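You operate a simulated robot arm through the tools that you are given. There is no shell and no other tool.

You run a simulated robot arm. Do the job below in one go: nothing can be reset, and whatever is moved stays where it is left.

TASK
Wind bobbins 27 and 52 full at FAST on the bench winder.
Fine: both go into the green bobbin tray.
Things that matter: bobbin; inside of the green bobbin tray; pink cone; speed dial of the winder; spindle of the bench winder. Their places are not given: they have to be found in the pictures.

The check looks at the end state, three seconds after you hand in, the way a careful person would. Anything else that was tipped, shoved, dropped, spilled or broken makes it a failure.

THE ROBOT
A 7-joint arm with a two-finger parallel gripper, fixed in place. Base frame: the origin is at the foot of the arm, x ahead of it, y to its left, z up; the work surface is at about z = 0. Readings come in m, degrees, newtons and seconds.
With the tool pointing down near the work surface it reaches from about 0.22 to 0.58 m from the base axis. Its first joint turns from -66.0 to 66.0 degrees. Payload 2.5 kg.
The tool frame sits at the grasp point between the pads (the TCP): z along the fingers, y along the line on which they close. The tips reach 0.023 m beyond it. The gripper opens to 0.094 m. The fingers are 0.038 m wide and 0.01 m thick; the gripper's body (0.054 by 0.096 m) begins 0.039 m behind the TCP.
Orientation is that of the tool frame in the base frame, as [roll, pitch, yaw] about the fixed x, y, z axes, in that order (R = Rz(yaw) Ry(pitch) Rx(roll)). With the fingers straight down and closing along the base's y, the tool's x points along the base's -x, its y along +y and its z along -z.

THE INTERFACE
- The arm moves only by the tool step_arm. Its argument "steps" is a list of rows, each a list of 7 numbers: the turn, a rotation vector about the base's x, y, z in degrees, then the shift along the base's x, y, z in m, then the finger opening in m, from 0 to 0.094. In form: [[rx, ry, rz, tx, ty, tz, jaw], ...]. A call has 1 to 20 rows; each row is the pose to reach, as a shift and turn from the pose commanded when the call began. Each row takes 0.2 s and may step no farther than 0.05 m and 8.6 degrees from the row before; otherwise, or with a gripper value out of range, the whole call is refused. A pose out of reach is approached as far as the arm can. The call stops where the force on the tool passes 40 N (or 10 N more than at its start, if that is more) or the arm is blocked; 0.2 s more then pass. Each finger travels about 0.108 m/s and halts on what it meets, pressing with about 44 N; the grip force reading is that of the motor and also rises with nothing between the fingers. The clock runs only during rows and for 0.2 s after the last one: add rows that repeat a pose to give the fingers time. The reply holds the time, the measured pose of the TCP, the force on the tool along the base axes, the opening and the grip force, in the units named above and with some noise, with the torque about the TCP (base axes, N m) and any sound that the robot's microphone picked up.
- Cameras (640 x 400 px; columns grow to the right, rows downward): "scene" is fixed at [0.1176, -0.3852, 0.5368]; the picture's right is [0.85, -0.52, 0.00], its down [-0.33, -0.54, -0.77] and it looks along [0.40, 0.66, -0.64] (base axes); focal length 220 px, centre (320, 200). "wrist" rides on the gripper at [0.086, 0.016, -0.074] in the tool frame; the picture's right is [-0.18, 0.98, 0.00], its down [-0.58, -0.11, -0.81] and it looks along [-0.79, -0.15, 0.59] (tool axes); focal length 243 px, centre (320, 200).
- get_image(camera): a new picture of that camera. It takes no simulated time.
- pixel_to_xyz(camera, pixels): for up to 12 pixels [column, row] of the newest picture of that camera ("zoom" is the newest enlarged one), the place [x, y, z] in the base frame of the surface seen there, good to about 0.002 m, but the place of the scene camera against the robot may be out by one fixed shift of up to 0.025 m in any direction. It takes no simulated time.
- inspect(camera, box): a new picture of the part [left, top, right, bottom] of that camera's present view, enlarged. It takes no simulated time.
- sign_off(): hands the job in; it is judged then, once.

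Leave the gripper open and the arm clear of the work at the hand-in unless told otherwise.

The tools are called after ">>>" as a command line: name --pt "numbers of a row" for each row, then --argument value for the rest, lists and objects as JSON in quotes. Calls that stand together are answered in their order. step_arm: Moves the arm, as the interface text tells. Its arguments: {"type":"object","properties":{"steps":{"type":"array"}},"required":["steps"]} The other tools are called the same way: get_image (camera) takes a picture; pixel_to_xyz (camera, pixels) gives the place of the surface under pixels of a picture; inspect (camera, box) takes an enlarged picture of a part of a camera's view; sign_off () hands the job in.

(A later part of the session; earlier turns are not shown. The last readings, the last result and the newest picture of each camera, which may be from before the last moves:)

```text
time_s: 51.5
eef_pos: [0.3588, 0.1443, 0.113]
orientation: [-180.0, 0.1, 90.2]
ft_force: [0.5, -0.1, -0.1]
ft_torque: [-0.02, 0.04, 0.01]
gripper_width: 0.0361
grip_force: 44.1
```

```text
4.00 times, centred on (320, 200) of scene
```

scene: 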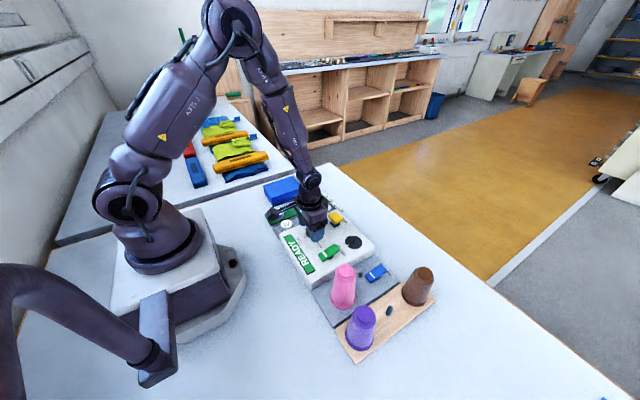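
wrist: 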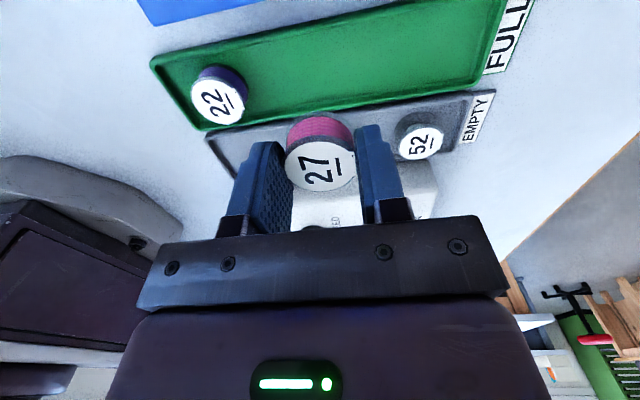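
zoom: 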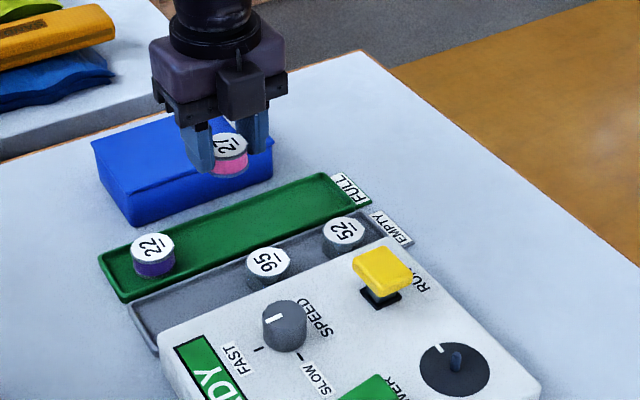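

I check the green tray's edges, the blue box, and the held bobbin's place in this view.

>>> pixel_to_xyz --camera "wrist" --pixels '[[300, 112], [270, 120], [350, 108], [300, 45], [320, 20], [480, 60], [475, 70], [287, 170], [354, 165], [320, 145], [320, 191], [220, 5]]'

```text
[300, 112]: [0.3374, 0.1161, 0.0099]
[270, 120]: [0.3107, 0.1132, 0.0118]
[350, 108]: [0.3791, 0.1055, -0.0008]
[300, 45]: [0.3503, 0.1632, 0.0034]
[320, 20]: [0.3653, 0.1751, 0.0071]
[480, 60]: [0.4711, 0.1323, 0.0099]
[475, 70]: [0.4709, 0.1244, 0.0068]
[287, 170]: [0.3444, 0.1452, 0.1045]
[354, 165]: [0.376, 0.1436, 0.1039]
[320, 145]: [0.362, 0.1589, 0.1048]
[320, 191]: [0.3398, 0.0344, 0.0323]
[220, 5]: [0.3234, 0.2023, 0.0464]
```

The bobbin is centred over the green tray with clearance to both rims. I lower to tool z about 0.034, where it should meet the tray floor.

>>> step_arm --pt "0 0 0 0 0 -0.04 0.03" --pt "0 0 0 0 0 -0.065 0.03" --pt "0 0 0 0 0 -0.074 0.03" --pt "0 0 0 0 0 -0.077 0.03" --pt "0 0 0 0 0 -0.079 0.03" --pt "0 0 0 0 0 -0.0795 0.03"

>>> inspect --camera "wrist" --box '[220, 60, 420, 220]'

```text
time_s: 52.9
eef_pos: [0.3591, 0.1439, 0.0338]
orientation: [180.0, 0.0, 90.2]
ft_force: [-0.6, 0.0, 0.9]
ft_torque: [0.01, 0.0, -0.02]
gripper_width: 0.036
grip_force: 44.2
```

```text
2.50 times, centred on (320, 140) of wrist
```

zoom: 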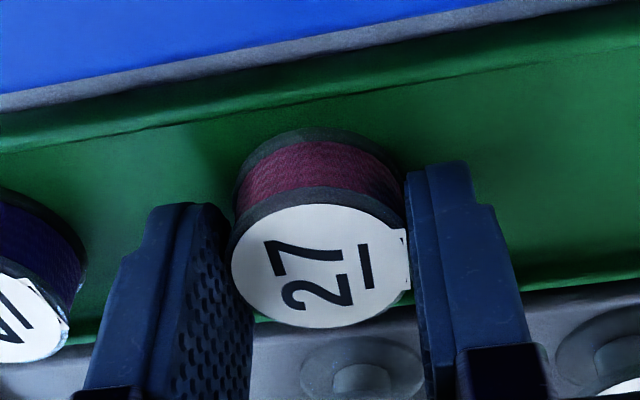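

Almost touching. I lower a bit more to feel the tray floor.

>>> step_arm --pt "0 0 0 0 0 -0.001 0.03" --pt "0 0 0 0 0 -0.002 0.03" --pt "0 0 0 0 0 -0.002 0.03"

```text
time_s: 53.7
eef_pos: [0.3592, 0.1438, 0.0316]
orientation: [-180.0, -0.1, 90.1]
ft_force: [-9.6, -1.2, 29.3]
ft_torque: [-0.08, 0.27, -0.04]
gripper_width: 0.0362
grip_force: 43.9
```

It has met the tray floor at 29 N. I ease up 1.5 mm, open to 0.05, and lift away.

>>> step_arm --pt "0 0 0 0 0 0.0015 0.03" --pt "0 0 0 0 0 0.0015 0.046" --pt "0 0 0 0 0 0.0015 0.05" --pt "0 0 0 0 0 0.025 0.05" --pt "0 0 0 0 0 0.065 0.05" --pt "0 0 0 0 0 0.1 0.05" --pt "0 0 0 0 0 0.1 0.05"

>>> get_image --camera "wrist"

>>> inspect --camera "scene" --box '[250, 150, 390, 250]'

```text
time_s: 55.3
eef_pos: [0.3586, 0.1441, 0.1321]
orientation: [-179.9, 0.1, 90.0]
ft_force: [-0.1, -0.8, -0.6]
ft_torque: [-0.01, -0.03, -0.01]
gripper_width: 0.0499
grip_force: 0.0
```

```text
taken
```

wrist: 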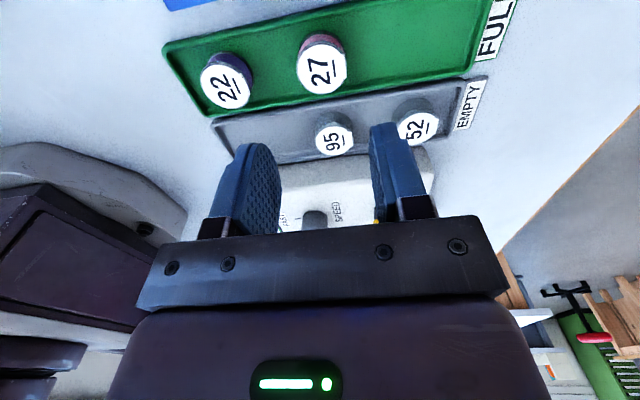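

```text
4.00 times, centred on (320, 200) of scene
```

zoom: 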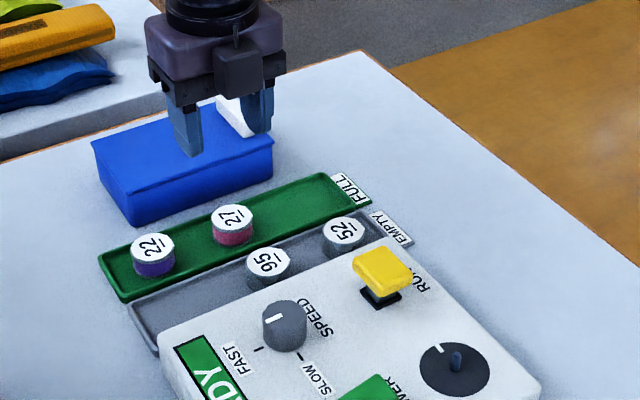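

27 stands upright in the green tray. Next I move over bobbin 52 at about (0.437, 0.077), hovering at z about 0.10 with opening 0.05, and measure it.

>>> step_arm --pt "0 0 0 0.035 -0.03 0.0 0.05" --pt "0 0 0 0.07 -0.06 0.0 0.05" --pt "0 0 0 0.078 -0.067 -0.01 0.048" --pt "0 0 0 0.078 -0.067 -0.03 0.048" --pt "0 0 0 0.078 -0.067 -0.03 0.048"

>>> get_image --camera "wrist"

>>> inspect --camera "wrist" --box '[230, 40, 430, 165]'

```text
time_s: 56.5
eef_pos: [0.4354, 0.0741, 0.1017]
orientation: [-179.9, 0.0, 90.2]
ft_force: [-0.1, 0.6, -0.7]
ft_torque: [-0.01, 0.01, -0.03]
gripper_width: 0.0483
grip_force: 0.0
```

```text
taken
```

wrist: 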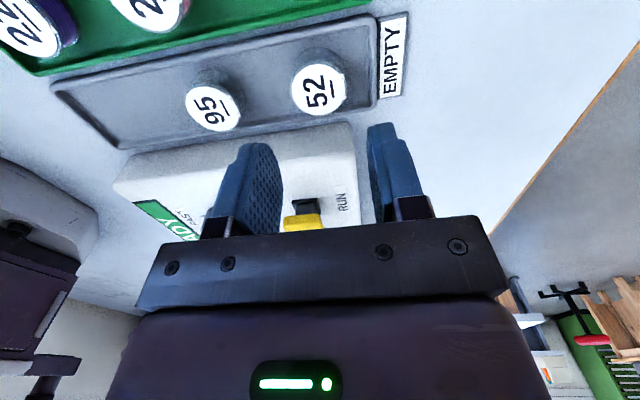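

```text
3.20 times, centred on (330, 102) of wrist
```

zoom: 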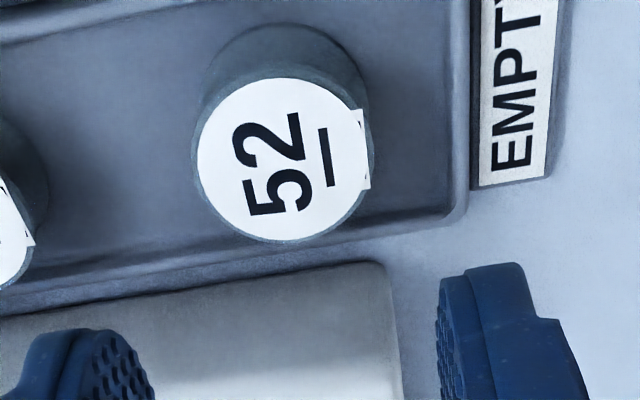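

Bobbin 52's label is clear. I measure its edges and the tray's far end.

>>> pixel_to_xyz --camera "zoom" --pixels '[[202, 160], [358, 155], [283, 83], [280, 236], [225, 105], [335, 215], [335, 105], [225, 215], [455, 150], [440, 150], [470, 100], [282, 160]]'

```text
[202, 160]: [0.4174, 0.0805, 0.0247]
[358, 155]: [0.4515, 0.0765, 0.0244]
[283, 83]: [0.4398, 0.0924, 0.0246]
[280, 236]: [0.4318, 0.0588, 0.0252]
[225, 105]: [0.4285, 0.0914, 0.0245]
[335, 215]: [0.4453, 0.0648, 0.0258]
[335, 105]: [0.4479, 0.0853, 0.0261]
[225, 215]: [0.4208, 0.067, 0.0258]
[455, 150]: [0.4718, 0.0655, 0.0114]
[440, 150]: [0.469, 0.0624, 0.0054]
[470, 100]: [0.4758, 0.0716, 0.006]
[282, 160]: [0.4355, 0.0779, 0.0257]
```

Bobbin 52's centre is (0.4354, 0.0773) and the tray end is at x 0.470. I narrow the opening to 0.044 for clearance, shift +3 mm in y, and lower part way.

>>> step_arm --pt "0 0 0 0 0.003 -0.01 0.044" --pt "0 0 0 0 0.003 -0.03 0.044" --pt "0 0 0 0 0.003 -0.045 0.044" --pt "0 0 0 0 0.003 -0.045 0.044"

>>> get_image --camera "wrist"

```text
time_s: 57.5
eef_pos: [0.4357, 0.0793, 0.0578]
orientation: [-179.9, -0.1, 90.2]
ft_force: [0.4, -0.6, 0.0]
ft_torque: [0.01, 0.0, 0.0]
gripper_width: 0.0441
grip_force: 0.0
```

```text
taken
```

wrist: 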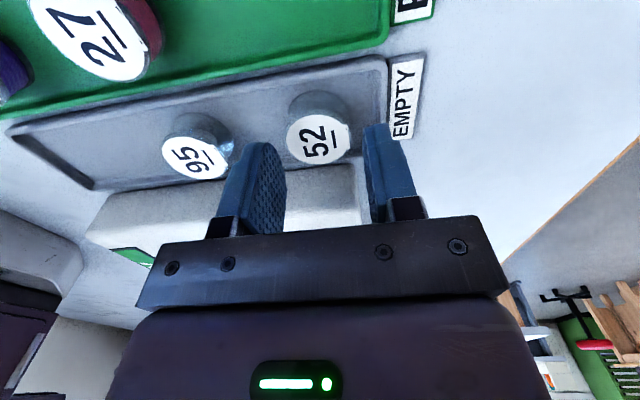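

52 lines up between the fingers at column 318. I lower the rest to tool z about 0.032.

>>> step_arm --pt "0 0 0 0 -0.001 -0.012 0.044" --pt "0 0 0 0 -0.001 -0.02 0.044" --pt "0 0 0 0 -0.001 -0.026 0.044" --pt "0 0 0 0 -0.001 -0.026 0.044"

>>> inspect --camera "wrist" --box '[220, 80, 420, 220]'

```text
time_s: 58.5
eef_pos: [0.438, 0.0788, 0.0325]
orientation: [-179.9, -0.1, 90.2]
ft_force: [0.1, -0.1, 0.2]
ft_torque: [0.0, 0.02, -0.02]
gripper_width: 0.0442
grip_force: 0.1
```

```text
2.86 times, centred on (320, 150) of wrist
```

zoom: 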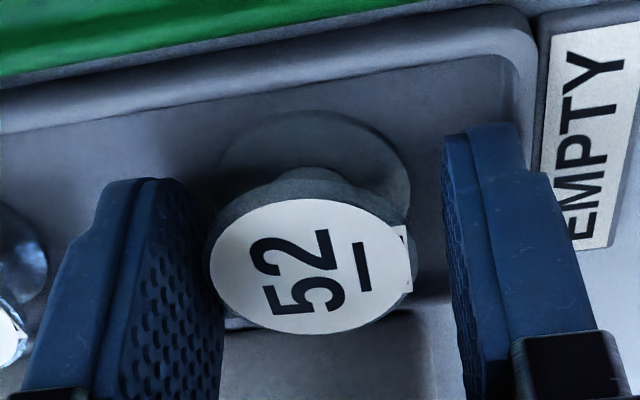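

The bobbin is about 2 mm to the -x and -y of centre. I correct by (-0.002, -0.002) and close.

>>> step_arm --pt "0 0 0 -0.002 -0.002 0 0.044" --pt "0 0 0 -0.002 -0.002 -0.001 0.044" --pt "0 0 0 -0.002 -0.002 -0.001 0.03" --pt "0 0 0 -0.002 -0.002 -0.001 0.03" --pt "0 0 0 -0.002 -0.002 -0.001 0.03"

>>> inspect --camera "wrist" --box '[220, 80, 420, 220]'

```text
time_s: 59.7
eef_pos: [0.4343, 0.0759, 0.0306]
orientation: [-179.9, 0.1, 90.1]
ft_force: [-0.8, 0.3, 0.7]
ft_torque: [0.0, 0.0, -0.01]
gripper_width: 0.0361
grip_force: 43.5
```

```text
2.86 times, centred on (320, 150) of wrist
```

zoom: 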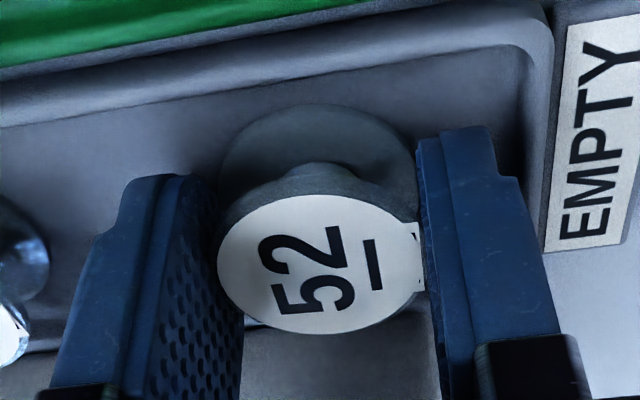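

Gripped at width 0.036 and 44 N. I lift and carry it over the spindle, hovering with the tool near (0.409, -0.1095) at z about 0.125.

>>> step_arm --pt "0 0 0 0 0 0.03 0.03" --pt "0 0 0 0 0 0.08 0.03" --pt "0 0 0 0 0 0.13 0.03" --pt "0 0 0 -0.005 -0.04 0.14 0.03" --pt "0 0 0 -0.01 -0.085 0.14 0.03" --pt "0 0 0 -0.015 -0.13 0.14 0.03" --pt "0 0 0 -0.02 -0.17 0.13 0.03" --pt "0 0 0 -0.0255 -0.1855 0.1 0.03" --pt "0 0 0 -0.0255 -0.1855 0.085 0.03" --pt "0 0 0 -0.0255 -0.1855 0.085 0.03" --pt "0 0 0 -0.0255 -0.1855 0.085 0.03"

>>> get_image --camera "wrist"

>>> inspect --camera "scene" --box '[260, 170, 440, 290]'

```text
time_s: 62.1
eef_pos: [0.4111, -0.1085, 0.116]
orientation: [-179.9, 0.1, 90.2]
ft_force: [-0.1, -1.2, 0.0]
ft_torque: [0.0, 0.01, 0.0]
gripper_width: 0.0361
grip_force: 43.9
```

```text
taken
```

wrist: 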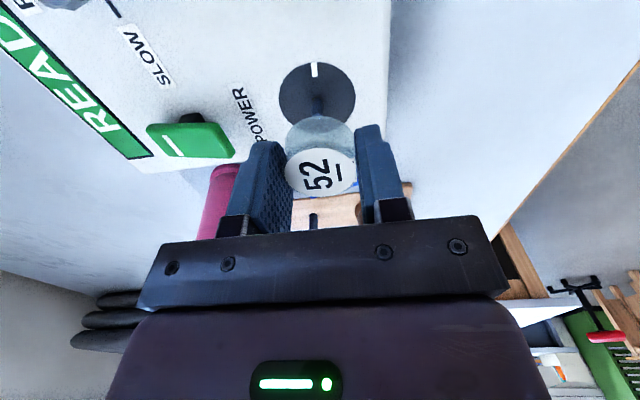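

```text
3.33 times, centred on (350, 230) of scene
```

zoom: 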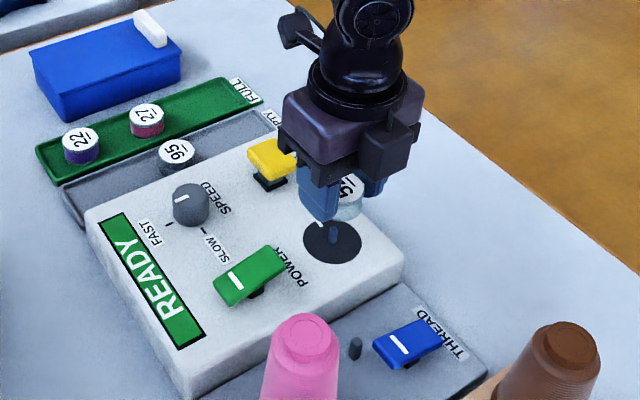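

52 hovers above the spindle. I measure bobbin and disc centres as before.

>>> pixel_to_xyz --camera "wrist" --pixels '[[287, 170], [354, 165], [320, 147], [320, 191], [300, 152], [340, 186], [340, 150], [300, 186], [280, 100], [354, 95], [317, 63], [318, 102]]'

>>> inspect --camera "wrist" --box '[270, 50, 370, 200]'

>>> step_arm --pt "0 0 0 0 0 0 0.03"

```text
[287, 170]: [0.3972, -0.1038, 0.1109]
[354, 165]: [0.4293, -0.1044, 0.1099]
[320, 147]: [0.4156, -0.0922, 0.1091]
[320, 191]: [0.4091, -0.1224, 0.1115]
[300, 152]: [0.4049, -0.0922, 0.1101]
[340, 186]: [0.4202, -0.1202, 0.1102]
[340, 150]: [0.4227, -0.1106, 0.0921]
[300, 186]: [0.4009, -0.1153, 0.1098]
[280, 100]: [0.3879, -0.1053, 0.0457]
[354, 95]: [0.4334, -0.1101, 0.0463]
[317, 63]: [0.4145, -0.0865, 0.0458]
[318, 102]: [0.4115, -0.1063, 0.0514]
```

```text
2.67 times, centred on (320, 125) of wrist
```

zoom: 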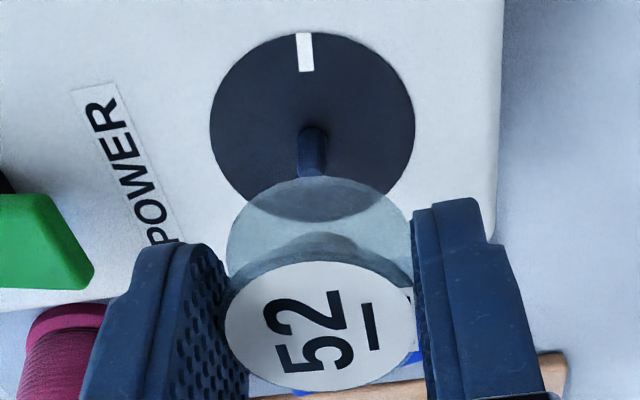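

```text
time_s: 62.5
eef_pos: [0.4107, -0.1077, 0.1154]
orientation: [-179.9, 0.0, 90.1]
ft_force: [0.8, 0.0, -0.7]
ft_torque: [0.02, -0.03, 0.01]
gripper_width: 0.0362
grip_force: 44.0
```

52's centre reads (0.4127, -0.1067) against the spindle at (0.410, -0.1095). I correct by (-0.002, -0.0025) and re-measure.

>>> step_arm --pt "0 0 0 -0.002 -0.0025 -0.006 0.03" --pt "0 0 0 -0.002 -0.0025 -0.006 0.03" --pt "0 0 0 -0.002 -0.0025 -0.006 0.03"

>>> get_image --camera "wrist"

>>> pixel_to_xyz --camera "wrist" --pixels '[[289, 170], [352, 165], [320, 150], [320, 188], [300, 154], [340, 186], [336, 153], [302, 186], [282, 100], [355, 95], [319, 66], [319, 102]]'

>>> inspect --camera "wrist" --box '[270, 50, 370, 200]'

```text
time_s: 63.3
eef_pos: [0.408, -0.1112, 0.1092]
orientation: [-180.0, 0.1, 90.2]
ft_force: [0.4, 0.9, 0.6]
ft_torque: [0.03, 0.04, 0.03]
gripper_width: 0.0359
grip_force: 44.0
```

```text
taken
```

wrist: 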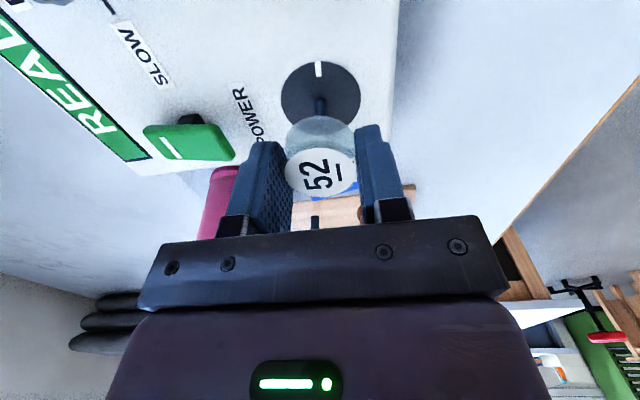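

```text
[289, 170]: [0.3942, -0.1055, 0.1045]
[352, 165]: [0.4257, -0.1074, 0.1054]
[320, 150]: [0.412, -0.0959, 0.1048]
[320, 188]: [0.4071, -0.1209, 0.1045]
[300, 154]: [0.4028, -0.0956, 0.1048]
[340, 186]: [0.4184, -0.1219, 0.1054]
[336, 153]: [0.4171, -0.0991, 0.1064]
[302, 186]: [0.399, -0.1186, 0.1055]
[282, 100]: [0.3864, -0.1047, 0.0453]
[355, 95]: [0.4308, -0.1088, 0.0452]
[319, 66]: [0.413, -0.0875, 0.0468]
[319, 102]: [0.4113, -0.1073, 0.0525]
```

```text
2.67 times, centred on (320, 125) of wrist
```

zoom: 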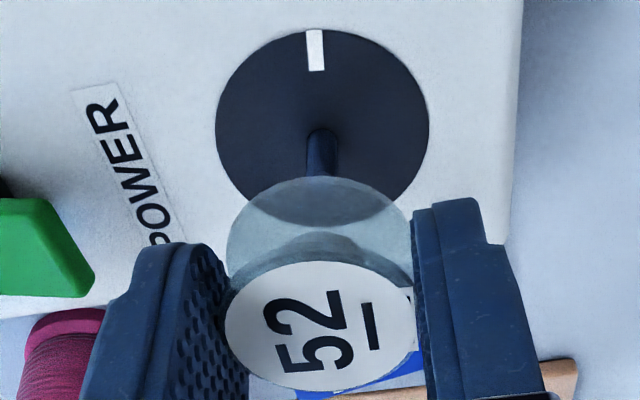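

The bobbin is now within about 1 mm. Compared with the first successful seating, the disc sits about 1 mm toward +x, so I add +0.001 in x and +0.0004 in y, then lower slowly and watch the force.

>>> step_arm --pt "0 0 0 0.001 0.0004 -0.01 0.03" --pt "0 0 0 0.001 0.0004 -0.016 0.03" --pt "0 0 0 0.001 0.0004 -0.02 0.03" --pt "0 0 0 0.001 0.0004 -0.023 0.03" --pt "0 0 0 0.001 0.0004 -0.026 0.03"

>>> inspect --camera "scene" --box '[310, 200, 410, 270]'

```text
time_s: 64.5
eef_pos: [0.4103, -0.1098, 0.0819]
orientation: [-180.0, 0.0, 90.1]
ft_force: [1.2, -0.2, -0.9]
ft_torque: [-0.02, 0.02, 0.01]
gripper_width: 0.036
grip_force: 44.0
```

```text
5.71 times, centred on (360, 235) of scene
```

zoom: 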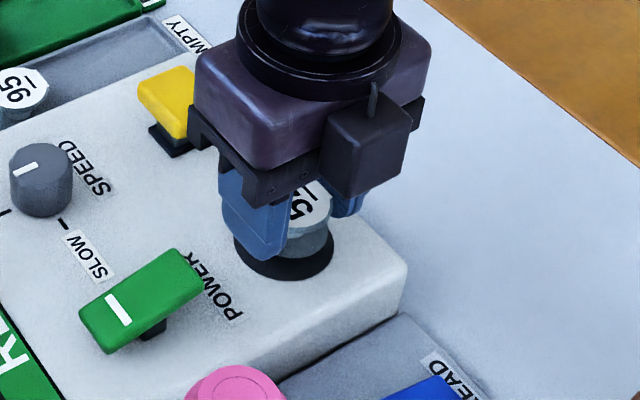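

No contact force below the peg-top height, so the peg has entered. I continue down until it seats.

>>> step_arm --pt "0 0 0 0 0 -0.003 0.03" --pt "0 0 0 0 0 -0.006 0.03" --pt "0 0 0 0 0 -0.008 0.03" --pt "0 0 0 0 0 -0.01 0.03" --pt "0 0 0 0 0 -0.011 0.03" --pt "0 0 0 0 0 -0.011 0.03"

```text
time_s: 65.9
eef_pos: [0.4087, -0.1115, 0.0728]
orientation: [-180.0, 0.1, 90.1]
ft_force: [0.9, 1.4, -0.9]
ft_torque: [0.01, -0.06, 0.0]
gripper_width: 0.036
grip_force: 43.9
```

Still free. I go down the last 1 to 3 mm, watching for contact.

>>> step_arm --pt "0 0 0 0 0 -0.001 0.03" --pt "0 0 0 0 0 -0.002 0.03" --pt "0 0 0 0 0 -0.002 0.03"

```text
time_s: 66.7
eef_pos: [0.4097, -0.1111, 0.071]
orientation: [-179.9, -0.1, 90.1]
ft_force: [-10.9, 5.1, 26.5]
ft_torque: [0.08, 0.18, -0.03]
gripper_width: 0.036
grip_force: 44.4
```

Contact at 26 N, so 52 is seated. I ease up 1.5 mm, open to 0.056, and lift away, backing toward +y.

>>> step_arm --pt "0 0 0 0 0 0.0015 0.03" --pt "0 0 0 0 0 0.0015 0.052" --pt "0 0 0 0 0 0.0015 0.056" --pt "0 0 0 0 0 0.03 0.056" --pt "0 0 0 0 0 0.07 0.056" --pt "0 0 0 0 0.025 0.1 0.056" --pt "0 0 0 0 0.025 0.1 0.056"

>>> get_image --camera "wrist"

>>> inspect --camera "scene" --box '[260, 170, 440, 290]'

```text
time_s: 68.3
eef_pos: [0.4104, -0.0879, 0.1695]
orientation: [-179.9, 0.0, 90.1]
ft_force: [0.6, -0.8, 0.4]
ft_torque: [0.0, -0.03, -0.04]
gripper_width: 0.056
grip_force: 0.0
```

```text
taken
```

wrist: 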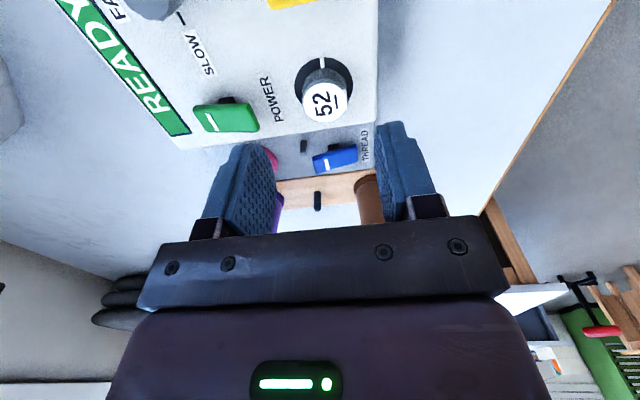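

```text
3.33 times, centred on (350, 230) of scene
```

zoom: 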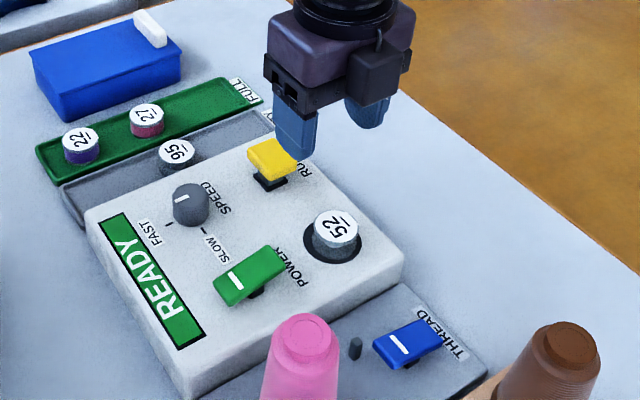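

52 is on the spindle, and THREAD is off so no thread is joined yet. I need to press the now-raised -x end of THREAD. The guide post at (0.375, -0.188) is close, so I'll press at about (0.392, -0.215) with closed fingers. I move above it at height first.

>>> step_arm --pt "0 0 0 -0.005 -0.04 0.0 0.02" --pt "0 0 0 -0.01 -0.08 0.0 0.0" --pt "0 0 0 -0.0175 -0.12 0.0 0.0" --pt "0 0 0 -0.0175 -0.1275 -0.02 0.0" --pt "0 0 0 -0.0175 -0.1275 -0.04 0.0" --pt "0 0 0 -0.0175 -0.1275 -0.055 0.0" --pt "0 0 0 -0.0175 -0.1275 -0.055 0.0"

>>> get_image --camera "wrist"

>>> inspect --camera "scene" --box '[310, 200, 470, 320]'

```text
time_s: 69.9
eef_pos: [0.3906, -0.2145, 0.1165]
orientation: [-179.9, 0.0, 90.1]
ft_force: [-0.5, 0.0, 0.0]
ft_torque: [-0.01, 0.03, -0.02]
gripper_width: 0.0001
grip_force: 42.8
```

```text
taken
```

wrist: 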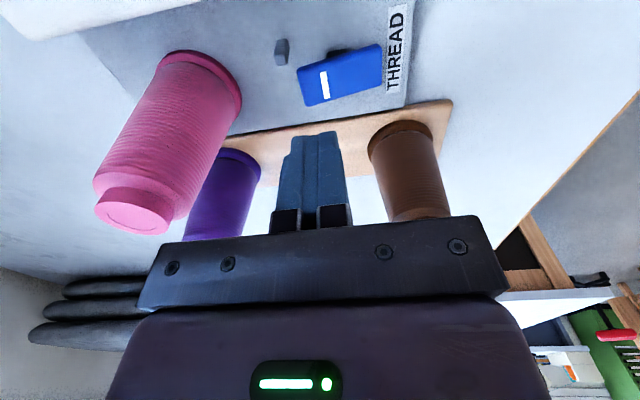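

```text
3.33 times, centred on (390, 260) of scene
```

zoom: 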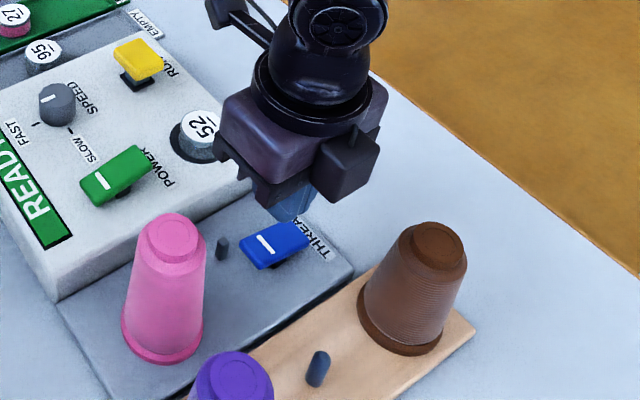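

I measure the raised end of the rocker, the guide post, and the nearest sides of the pink and purple cones.

>>> pixel_to_xyz --camera "wrist" --pixels '[[306, 82], [312, 100], [305, 90], [325, 85], [370, 70], [281, 45], [283, 55], [240, 100], [225, 130], [175, 190], [258, 170], [240, 200]]'

>>> inspect --camera "wrist" --box '[220, 30, 400, 150]'

```text
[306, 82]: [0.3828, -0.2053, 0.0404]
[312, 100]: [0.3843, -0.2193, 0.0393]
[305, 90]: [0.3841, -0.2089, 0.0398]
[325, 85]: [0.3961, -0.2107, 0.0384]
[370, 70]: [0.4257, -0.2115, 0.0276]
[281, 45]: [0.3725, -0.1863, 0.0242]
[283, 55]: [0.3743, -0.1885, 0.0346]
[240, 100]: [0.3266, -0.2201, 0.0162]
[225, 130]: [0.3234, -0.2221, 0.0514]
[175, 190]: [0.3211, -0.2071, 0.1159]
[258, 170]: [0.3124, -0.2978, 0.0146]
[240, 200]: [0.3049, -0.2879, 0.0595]
```

```text
3.33 times, centred on (310, 90) of wrist
```

zoom: 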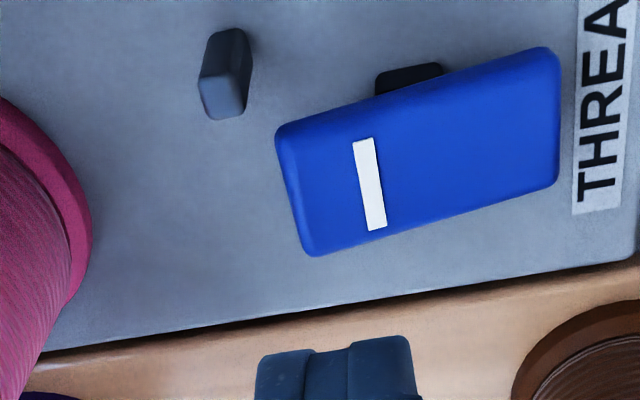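

The tips clear the guide post by about 3 mm and the cones by several centimetres. I lower onto the raised end and press in small steps.

>>> step_arm --pt "0 0 0 0.001 -0.001 -0.03 0.0" --pt "0 0 0 0.001 -0.001 -0.046 0.0" --pt "0 0 0 0.001 -0.001 -0.053 0.0" --pt "0 0 0 0.001 -0.001 -0.056 0.0" --pt "0 0 0 0.001 -0.001 -0.059 0.0"

>>> inspect --camera "scene" --box '[310, 200, 470, 320]'

```text
time_s: 71.1
eef_pos: [0.3927, -0.2143, 0.056]
orientation: [-180.0, -0.1, 90.1]
ft_force: [-2.4, 1.6, 3.5]
ft_torque: [-0.02, 0.03, -0.02]
gripper_width: 0.0002
grip_force: 42.3
```

```text
3.33 times, centred on (390, 260) of scene
```

zoom: 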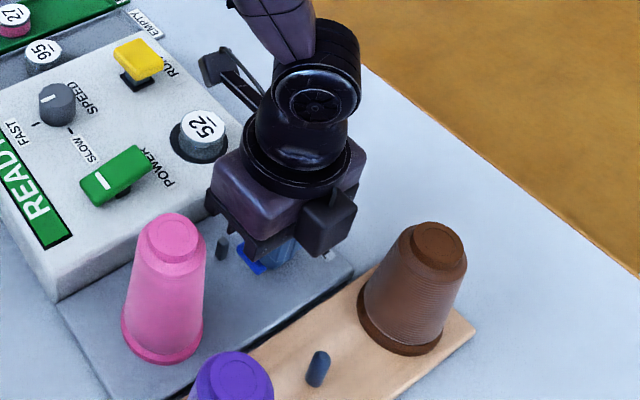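

Light contact at about 3.5 N. I keep pressing in 1.5 mm steps.

>>> step_arm --pt "0 0 0 0 0 -0.0015 0.0" --pt "0 0 0 0 0 -0.003 0.0" --pt "0 0 0 0 0 -0.0045 0.0"

>>> inspect --camera "scene" --box '[310, 200, 470, 320]'

```text
time_s: 71.7
eef_pos: [0.3928, -0.2145, 0.0553]
orientation: [-179.9, -0.1, 90.1]
ft_force: [-3.9, 1.7, 5.6]
ft_torque: [-0.02, 0.07, -0.03]
gripper_width: 0.0
grip_force: 42.1
stopped in row 3: the force on the tool passed its limit at 45 N (the readings are from after the stop); the commanded pose is now the measured one
```

```text
3.33 times, centred on (390, 260) of scene
```

zoom: 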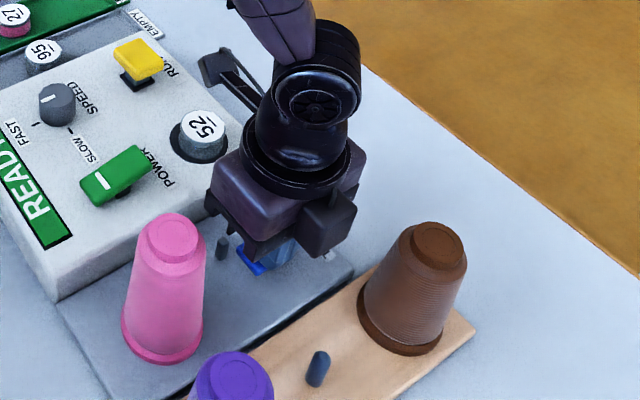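

The press stopped at 45 N, and no thread is visible yet. I lift a little and look at the rocker.

>>> step_arm --pt "0 0 0 0 0 0.03 0.0" --pt "0 0 0 0 0 0.06 0.0" --pt "0 0 0 0 0 0.06 0.0"

>>> get_image --camera "wrist"

>>> inspect --camera "scene" --box '[310, 200, 470, 320]'

```text
time_s: 72.5
eef_pos: [0.3927, -0.2137, 0.1166]
orientation: [-179.8, -0.1, 90.1]
ft_force: [0.8, -0.3, 0.9]
ft_torque: [0.0, 0.01, -0.03]
gripper_width: 0.0001
grip_force: 42.4
```

```text
taken
```

wrist: 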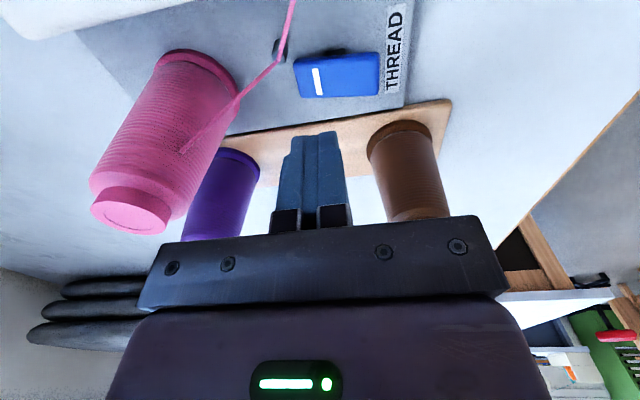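

```text
3.33 times, centred on (390, 260) of scene
```

zoom: 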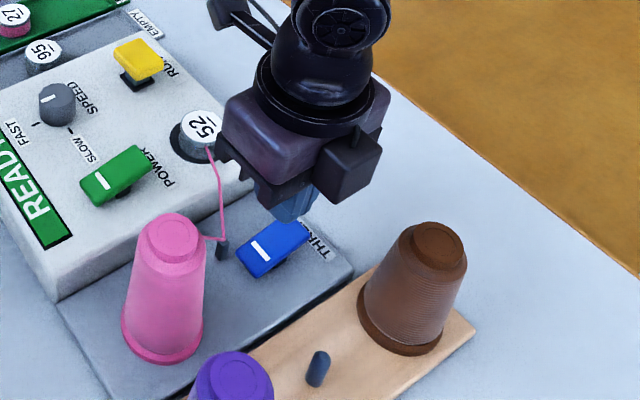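

THREAD switched back on, and the thread now runs from the guide to bobbin 52. I go up and over to the RUN button at (0.407, -0.0205), hovering at z about 0.115.

>>> step_arm --pt "0 0 0 0 0 0.045 0.0" --pt "0 0 0 0.005 0.03 0.06 0.0" --pt "0 0 0 0.01 0.075 0.06 0.0" --pt "0 0 0 0.0145 0.12 0.06 0.0" --pt "0 0 0 0.0145 0.165 0.06 0.0" --pt "0 0 0 0.0145 0.193 0.04 0.0" --pt "0 0 0 0.0145 0.193 0.005 0.0" --pt "0 0 0 0.0145 0.193 0.005 0.0"

>>> get_image --camera "wrist"

>>> inspect --camera "scene" --box '[260, 170, 440, 290]'

```text
time_s: 74.3
eef_pos: [0.4083, -0.0187, 0.1199]
orientation: [180.0, -0.1, 90.1]
ft_force: [-0.3, -0.7, 0.5]
ft_torque: [-0.01, 0.01, 0.0]
gripper_width: 0.0002
grip_force: 41.6
```

```text
taken
```

wrist: 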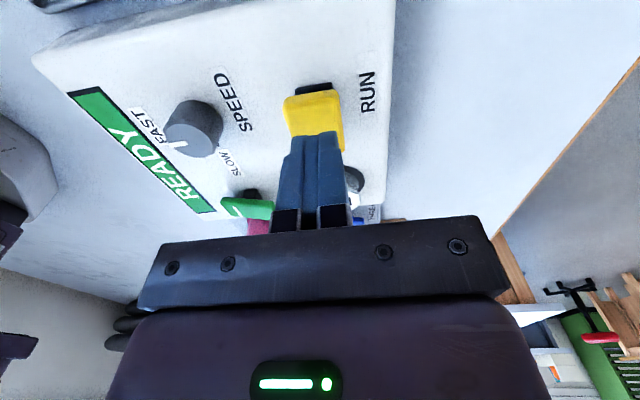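

```text
3.33 times, centred on (350, 230) of scene
```

zoom: 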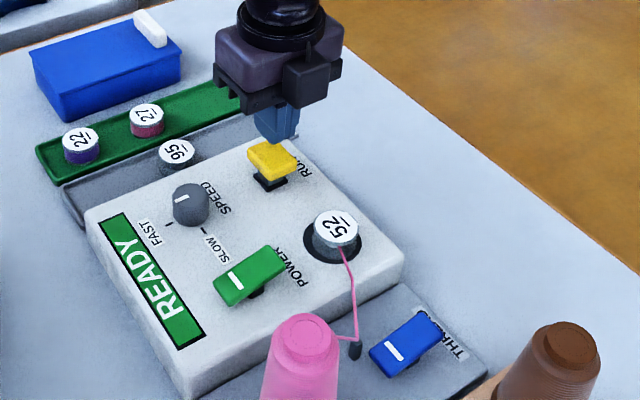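

READY, dial at FAST, thread on 52. I press RUN down to tool z about 0.085 as before.

>>> step_arm --pt "0 0 0 -0.001 -0.0015 -0.015 0.0" --pt "0 0 0 -0.001 -0.0015 -0.023 0.0" --pt "0 0 0 -0.001 -0.0015 -0.027 0.0" --pt "0 0 0 -0.001 -0.0015 -0.03 0.0" --pt "0 0 0 -0.001 -0.0015 -0.033 0.0" --pt "0 0 0 -0.001 -0.0015 -0.0355 0.0"

>>> inspect --camera "scene" --box '[260, 170, 440, 290]'

```text
time_s: 75.7
eef_pos: [0.4053, -0.0225, 0.0861]
orientation: [-179.9, -0.1, 90.1]
ft_force: [-6.0, 0.7, 16.8]
ft_torque: [-0.31, 0.14, -0.01]
gripper_width: 0.0004
grip_force: 42.2
```

```text
3.33 times, centred on (350, 230) of scene
```

zoom: 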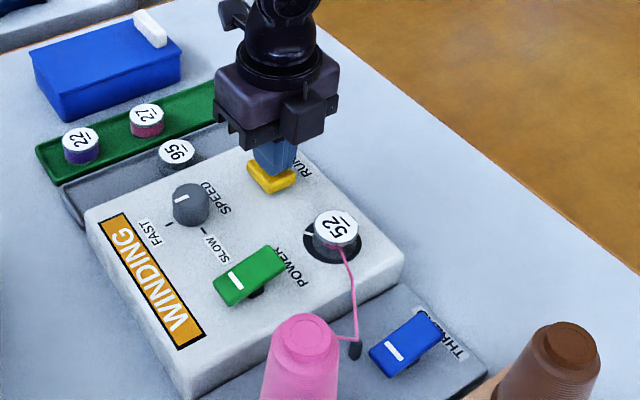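

WINDING has started. I lift off the button and wait.

>>> step_arm --pt "0 0 0 0 0 0.03 0.0" --pt "0 0 0 0 0 0.07 0.0" --pt "0 0 0 0 0 0.09 0.03" --pt "0 0 0 0 0 0.09 0.05" --pt "0 0 0 0 0 0.09 0.05" --pt "0 0 0 0 0 0.09 0.05" --pt "0 0 0 0 0 0.09 0.05" --pt "0 0 0 0 0 0.09 0.05" --pt "0 0 0 0 0 0.09 0.05" --pt "0 0 0 0 0 0.09 0.05" --pt "0 0 0 0 0 0.09 0.05" --pt "0 0 0 0 0 0.09 0.05"

>>> inspect --camera "scene" --box '[260, 170, 440, 290]'

```text
time_s: 78.3
eef_pos: [0.4062, -0.0235, 0.1745]
orientation: [-180.0, 0.0, 90.1]
ft_force: [-0.7, -0.5, 0.0]
ft_torque: [0.0, -0.05, 0.02]
gripper_width: 0.0497
grip_force: 0.0
```

```text
3.33 times, centred on (350, 230) of scene
```

zoom: 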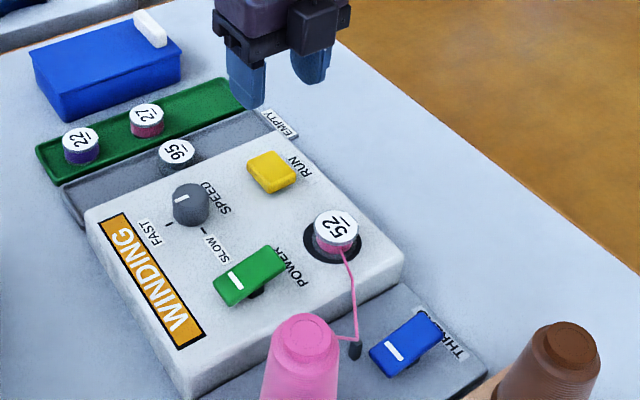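

Still WINDING and filling pink. The first one took about 4.7 s, so I wait another 1.6 s or so.

>>> step_arm --pt "0 0 0 0 0 0 0.05" --pt "0 0 0 0 0 0 0.05" --pt "0 0 0 0 0 0 0.05" --pt "0 0 0 0 0 0 0.05" --pt "0 0 0 0 0 0 0.05" --pt "0 0 0 0 0 0 0.05" --pt "0 0 0 0 0 0 0.05" --pt "0 0 0 0 0 0 0.05"

>>> inspect --camera "scene" --box '[260, 170, 440, 290]'

```text
time_s: 80.1
eef_pos: [0.4051, -0.0243, 0.1745]
orientation: [-179.9, -0.1, 90.0]
ft_force: [1.5, 0.3, -0.1]
ft_torque: [-0.02, -0.01, 0.02]
gripper_width: 0.0499
grip_force: 0.1
```

```text
3.33 times, centred on (350, 230) of scene
```

zoom: 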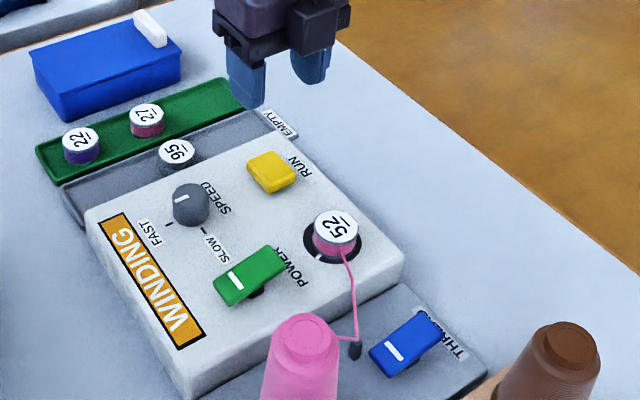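

Nearly full but still WINDING. I wait a little longer.

>>> step_arm --pt "0 0 0 0 0 0 0.05" --pt "0 0 0 0 0 0 0.05" --pt "0 0 0 0 0 0 0.05"

>>> inspect --camera "scene" --box '[260, 170, 440, 290]'

```text
time_s: 80.9
eef_pos: [0.4064, -0.024, 0.1752]
orientation: [-179.9, 0.0, 90.2]
ft_force: [0.3, -1.0, -0.4]
ft_torque: [0.0, 0.01, 0.0]
gripper_width: 0.0502
grip_force: 0.1
```

```text
3.33 times, centred on (350, 230) of scene
```

zoom: 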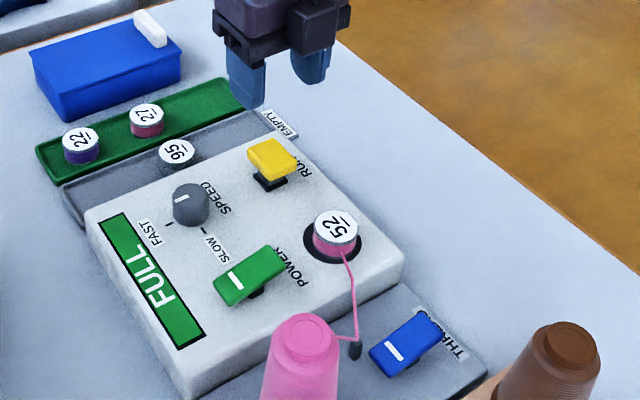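

FULL again and RUN popped up. I go back to THREAD to release the thread: above its raised +x end at (0.4245, -0.2065), fingers closed.

>>> step_arm --pt "0 0 0 0.005 -0.045 0.0 0.03" --pt "0 0 0 0.01 -0.09 0.0 0.0" --pt "0 0 0 0.015 -0.135 0.0 0.0" --pt "0 0 0 0.018 -0.175 0.0 0.0" --pt "0 0 0 0.018 -0.182 -0.02 0.0" --pt "0 0 0 0.018 -0.182 -0.06 0.0" --pt "0 0 0 0.018 -0.182 -0.06 0.0"

>>> get_image --camera "wrist"

```text
time_s: 82.5
eef_pos: [0.4234, -0.2056, 0.1153]
orientation: [180.0, 0.0, 90.1]
ft_force: [-0.7, -0.5, 0.0]
ft_torque: [0.0, -0.01, -0.03]
gripper_width: 0.0
grip_force: 42.8
```

```text
taken
```

wrist: 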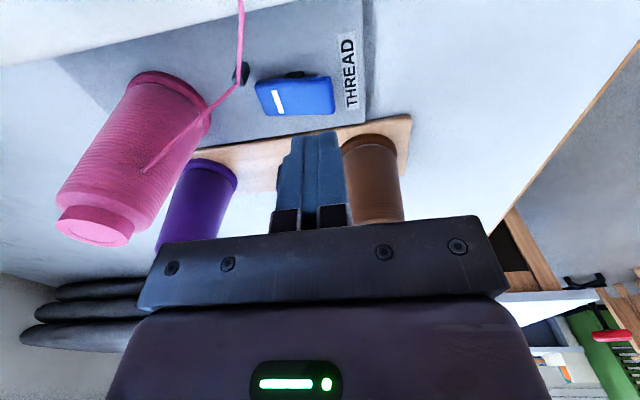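

Same position as the first time. I lower and press the raised end in steps.

>>> step_arm --pt "0 0 0 0.001 -0.001 -0.03 0.0" --pt "0 0 0 0.001 -0.001 -0.046 0.0" --pt "0 0 0 0.001 -0.001 -0.053 0.0" --pt "0 0 0 0.001 -0.001 -0.057 0.0" --pt "0 0 0 0.001 -0.001 -0.06 0.0" --pt "0 0 0 0.001 -0.001 -0.0625 0.0" --pt "0 0 0 0.001 -0.001 -0.065 0.0"

>>> inspect --camera "scene" --box '[310, 200, 470, 320]'

```text
time_s: 84.1
eef_pos: [0.4251, -0.207, 0.0533]
orientation: [-179.9, -0.1, 90.0]
ft_force: [-4.9, 2.4, 10.2]
ft_torque: [-0.07, 0.17, -0.05]
gripper_width: 0.0
grip_force: 43.0
stopped in row 7: the force on the tool passed its limit at 46 N (the readings are from after the stop); the commanded pose is now the measured one
```

```text
3.33 times, centred on (390, 260) of scene
```

zoom: 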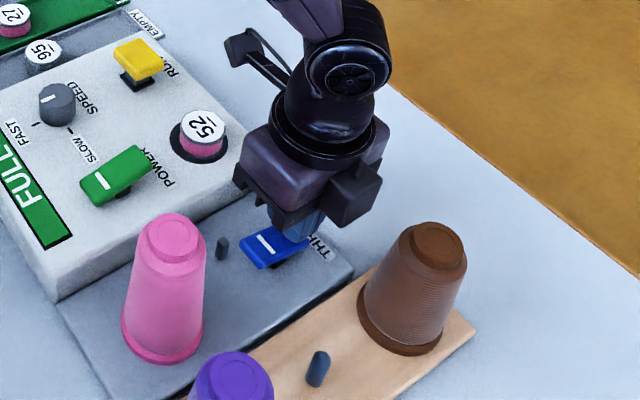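

The thread is released. I lift and go back over the spindle to take bobbin 52.

>>> step_arm --pt "0 0 0 0 0 0.03 0.0" --pt "0 0 0 0 0 0.07 0.0" --pt "0 0 0 0 0 0.11 0.0" --pt "0 0 0 -0.008 0.04 0.12 0.03" --pt "0 0 0 -0.0155 0.08 0.12 0.056" --pt "0 0 0 -0.0155 0.0975 0.1 0.056" --pt "0 0 0 -0.0155 0.0975 0.07 0.056" --pt "0 0 0 -0.0155 0.0975 0.07 0.056"

>>> get_image --camera "wrist"

>>> inspect --camera "scene" --box '[310, 200, 470, 320]'

```text
time_s: 85.9
eef_pos: [0.4085, -0.1076, 0.1236]
orientation: [-179.9, -0.1, 90.1]
ft_force: [-0.1, -0.3, -0.2]
ft_torque: [0.01, -0.02, 0.01]
gripper_width: 0.0559
grip_force: 0.1
```

```text
taken
```

wrist: 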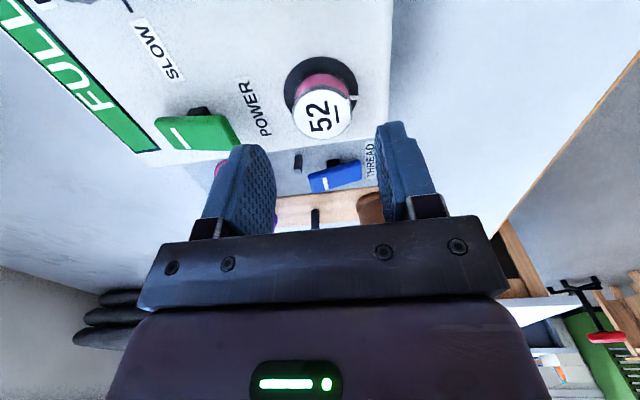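

```text
3.33 times, centred on (390, 260) of scene
```

zoom: 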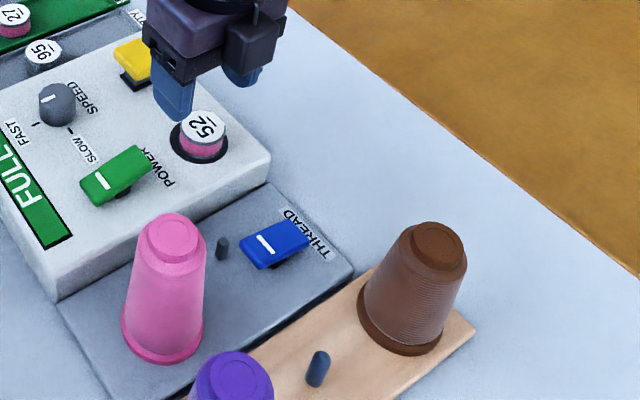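

52 is full, and its label is at column 322, well centred. I lower around it to tool z about 0.075.

>>> step_arm --pt "0 0 0 0.0005 -0.0015 -0.02 0.056" --pt "0 0 0 0.0005 -0.0015 -0.038 0.056" --pt "0 0 0 0.0005 -0.0015 -0.049 0.056" --pt "0 0 0 0.0005 -0.0015 -0.049 0.056"

>>> get_image --camera "wrist"

```text
time_s: 86.9
eef_pos: [0.4079, -0.1102, 0.0739]
orientation: [-179.8, -0.3, 90.1]
ft_force: [-0.4, -0.2, -0.7]
ft_torque: [-0.01, -0.02, -0.02]
gripper_width: 0.0558
grip_force: 0.0
```

```text
taken
```

wrist: 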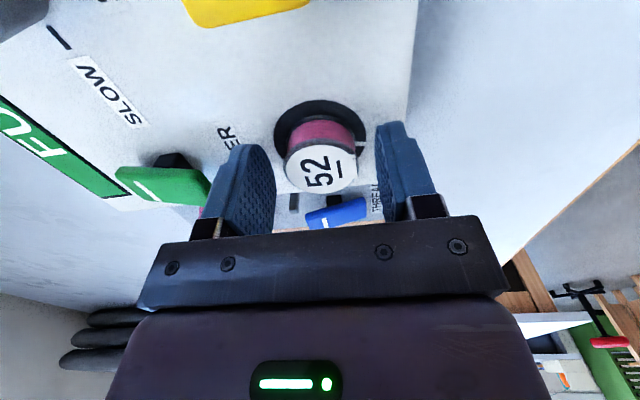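

Centred at column 320. I close on it.

>>> step_arm --pt "0 0 0 0 0 0 0.04" --pt "0 0 0 0 0 0 0.03" --pt "0 0 0 0 0 0 0.03" --pt "0 0 0 0 0 0 0.03"

```text
time_s: 87.9
eef_pos: [0.4092, -0.1098, 0.0749]
orientation: [-179.9, -0.2, 90.1]
ft_force: [0.0, 0.3, -0.7]
ft_torque: [-0.02, 0.01, 0.03]
gripper_width: 0.0359
grip_force: 43.5
```

Gripped at 0.036. I lift it off the peg and carry it to the green tray beyond 27, at (0.424, 0.144), hovering at z about 0.11.

>>> step_arm --pt "0 0 0 0 0 0.01 0.03" --pt "0 0 0 0 0 0.025 0.03" --pt "0 0 0 0 0 0.06 0.03" --pt "0 0 0 0 0 0.1 0.03" --pt "0 0 0 0.003 0.04 0.1 0.03" --pt "0 0 0 0.006 0.085 0.1 0.03" --pt "0 0 0 0.009 0.13 0.1 0.03" --pt "0 0 0 0.012 0.175 0.1 0.03" --pt "0 0 0 0.015 0.22 0.1 0.03" --pt "0 0 0 0.015 0.254 0.08 0.03" --pt "0 0 0 0.015 0.254 0.04 0.03" --pt "0 0 0 0.015 0.254 0.04 0.03"

>>> get_image --camera "wrist"

>>> inspect --camera "scene" --box '[250, 150, 390, 250]'

```text
time_s: 90.5
eef_pos: [0.4263, 0.1458, 0.1131]
orientation: [-179.9, -0.2, 90.1]
ft_force: [0.5, -0.5, -0.4]
ft_torque: [0.03, 0.03, 0.0]
gripper_width: 0.0363
grip_force: 44.2
```

```text
taken
```

wrist: 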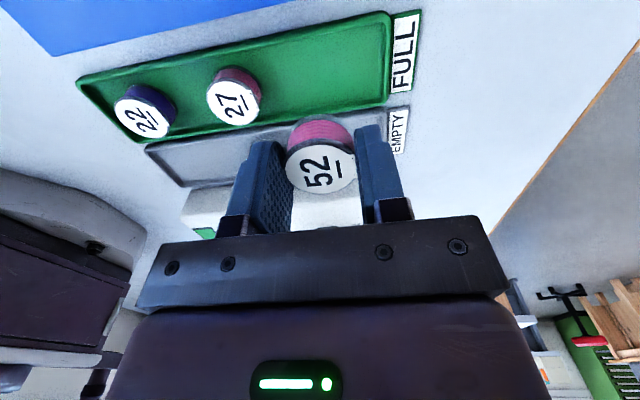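

```text
4.00 times, centred on (320, 200) of scene
```

zoom: 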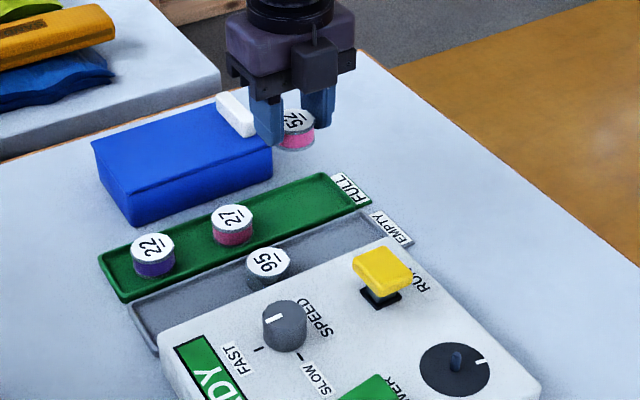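

The display area is clear and 52 is full in the gripper. The white handle on the blue box is near where the wrist camera will come down, so I measure the handle's height and the box with the scene camera.

>>> pixel_to_xyz --camera "zoom" --pixels '[[228, 98], [235, 115], [245, 130], [220, 105], [250, 135], [238, 108], [180, 130], [230, 210], [232, 215], [340, 180], [350, 185], [265, 255]]'

>>> pixel_to_xyz --camera "wrist" --pixels '[[385, 60], [388, 50], [345, 104], [300, 30], [289, 168], [354, 165], [320, 147], [235, 100], [100, 20], [240, 5], [330, 25], [330, 100]]'

```text
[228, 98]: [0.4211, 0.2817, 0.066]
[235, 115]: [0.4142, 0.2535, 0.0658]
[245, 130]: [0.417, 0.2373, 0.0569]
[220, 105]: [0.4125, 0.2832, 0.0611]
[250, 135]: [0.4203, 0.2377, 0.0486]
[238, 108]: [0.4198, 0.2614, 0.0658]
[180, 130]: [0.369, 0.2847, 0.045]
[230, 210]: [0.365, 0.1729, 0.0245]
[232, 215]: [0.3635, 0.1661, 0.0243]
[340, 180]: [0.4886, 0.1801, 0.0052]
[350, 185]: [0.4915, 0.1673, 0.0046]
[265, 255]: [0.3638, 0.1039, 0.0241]
```

```text
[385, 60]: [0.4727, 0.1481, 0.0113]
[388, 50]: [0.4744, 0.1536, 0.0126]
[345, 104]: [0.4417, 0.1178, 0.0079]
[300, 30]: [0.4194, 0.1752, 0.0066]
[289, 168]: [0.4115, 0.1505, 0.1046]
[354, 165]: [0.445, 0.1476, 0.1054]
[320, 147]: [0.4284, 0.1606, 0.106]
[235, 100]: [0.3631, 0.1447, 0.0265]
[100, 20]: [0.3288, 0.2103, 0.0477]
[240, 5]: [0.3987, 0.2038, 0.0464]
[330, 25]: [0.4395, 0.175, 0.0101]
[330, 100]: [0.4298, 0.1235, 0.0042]
```

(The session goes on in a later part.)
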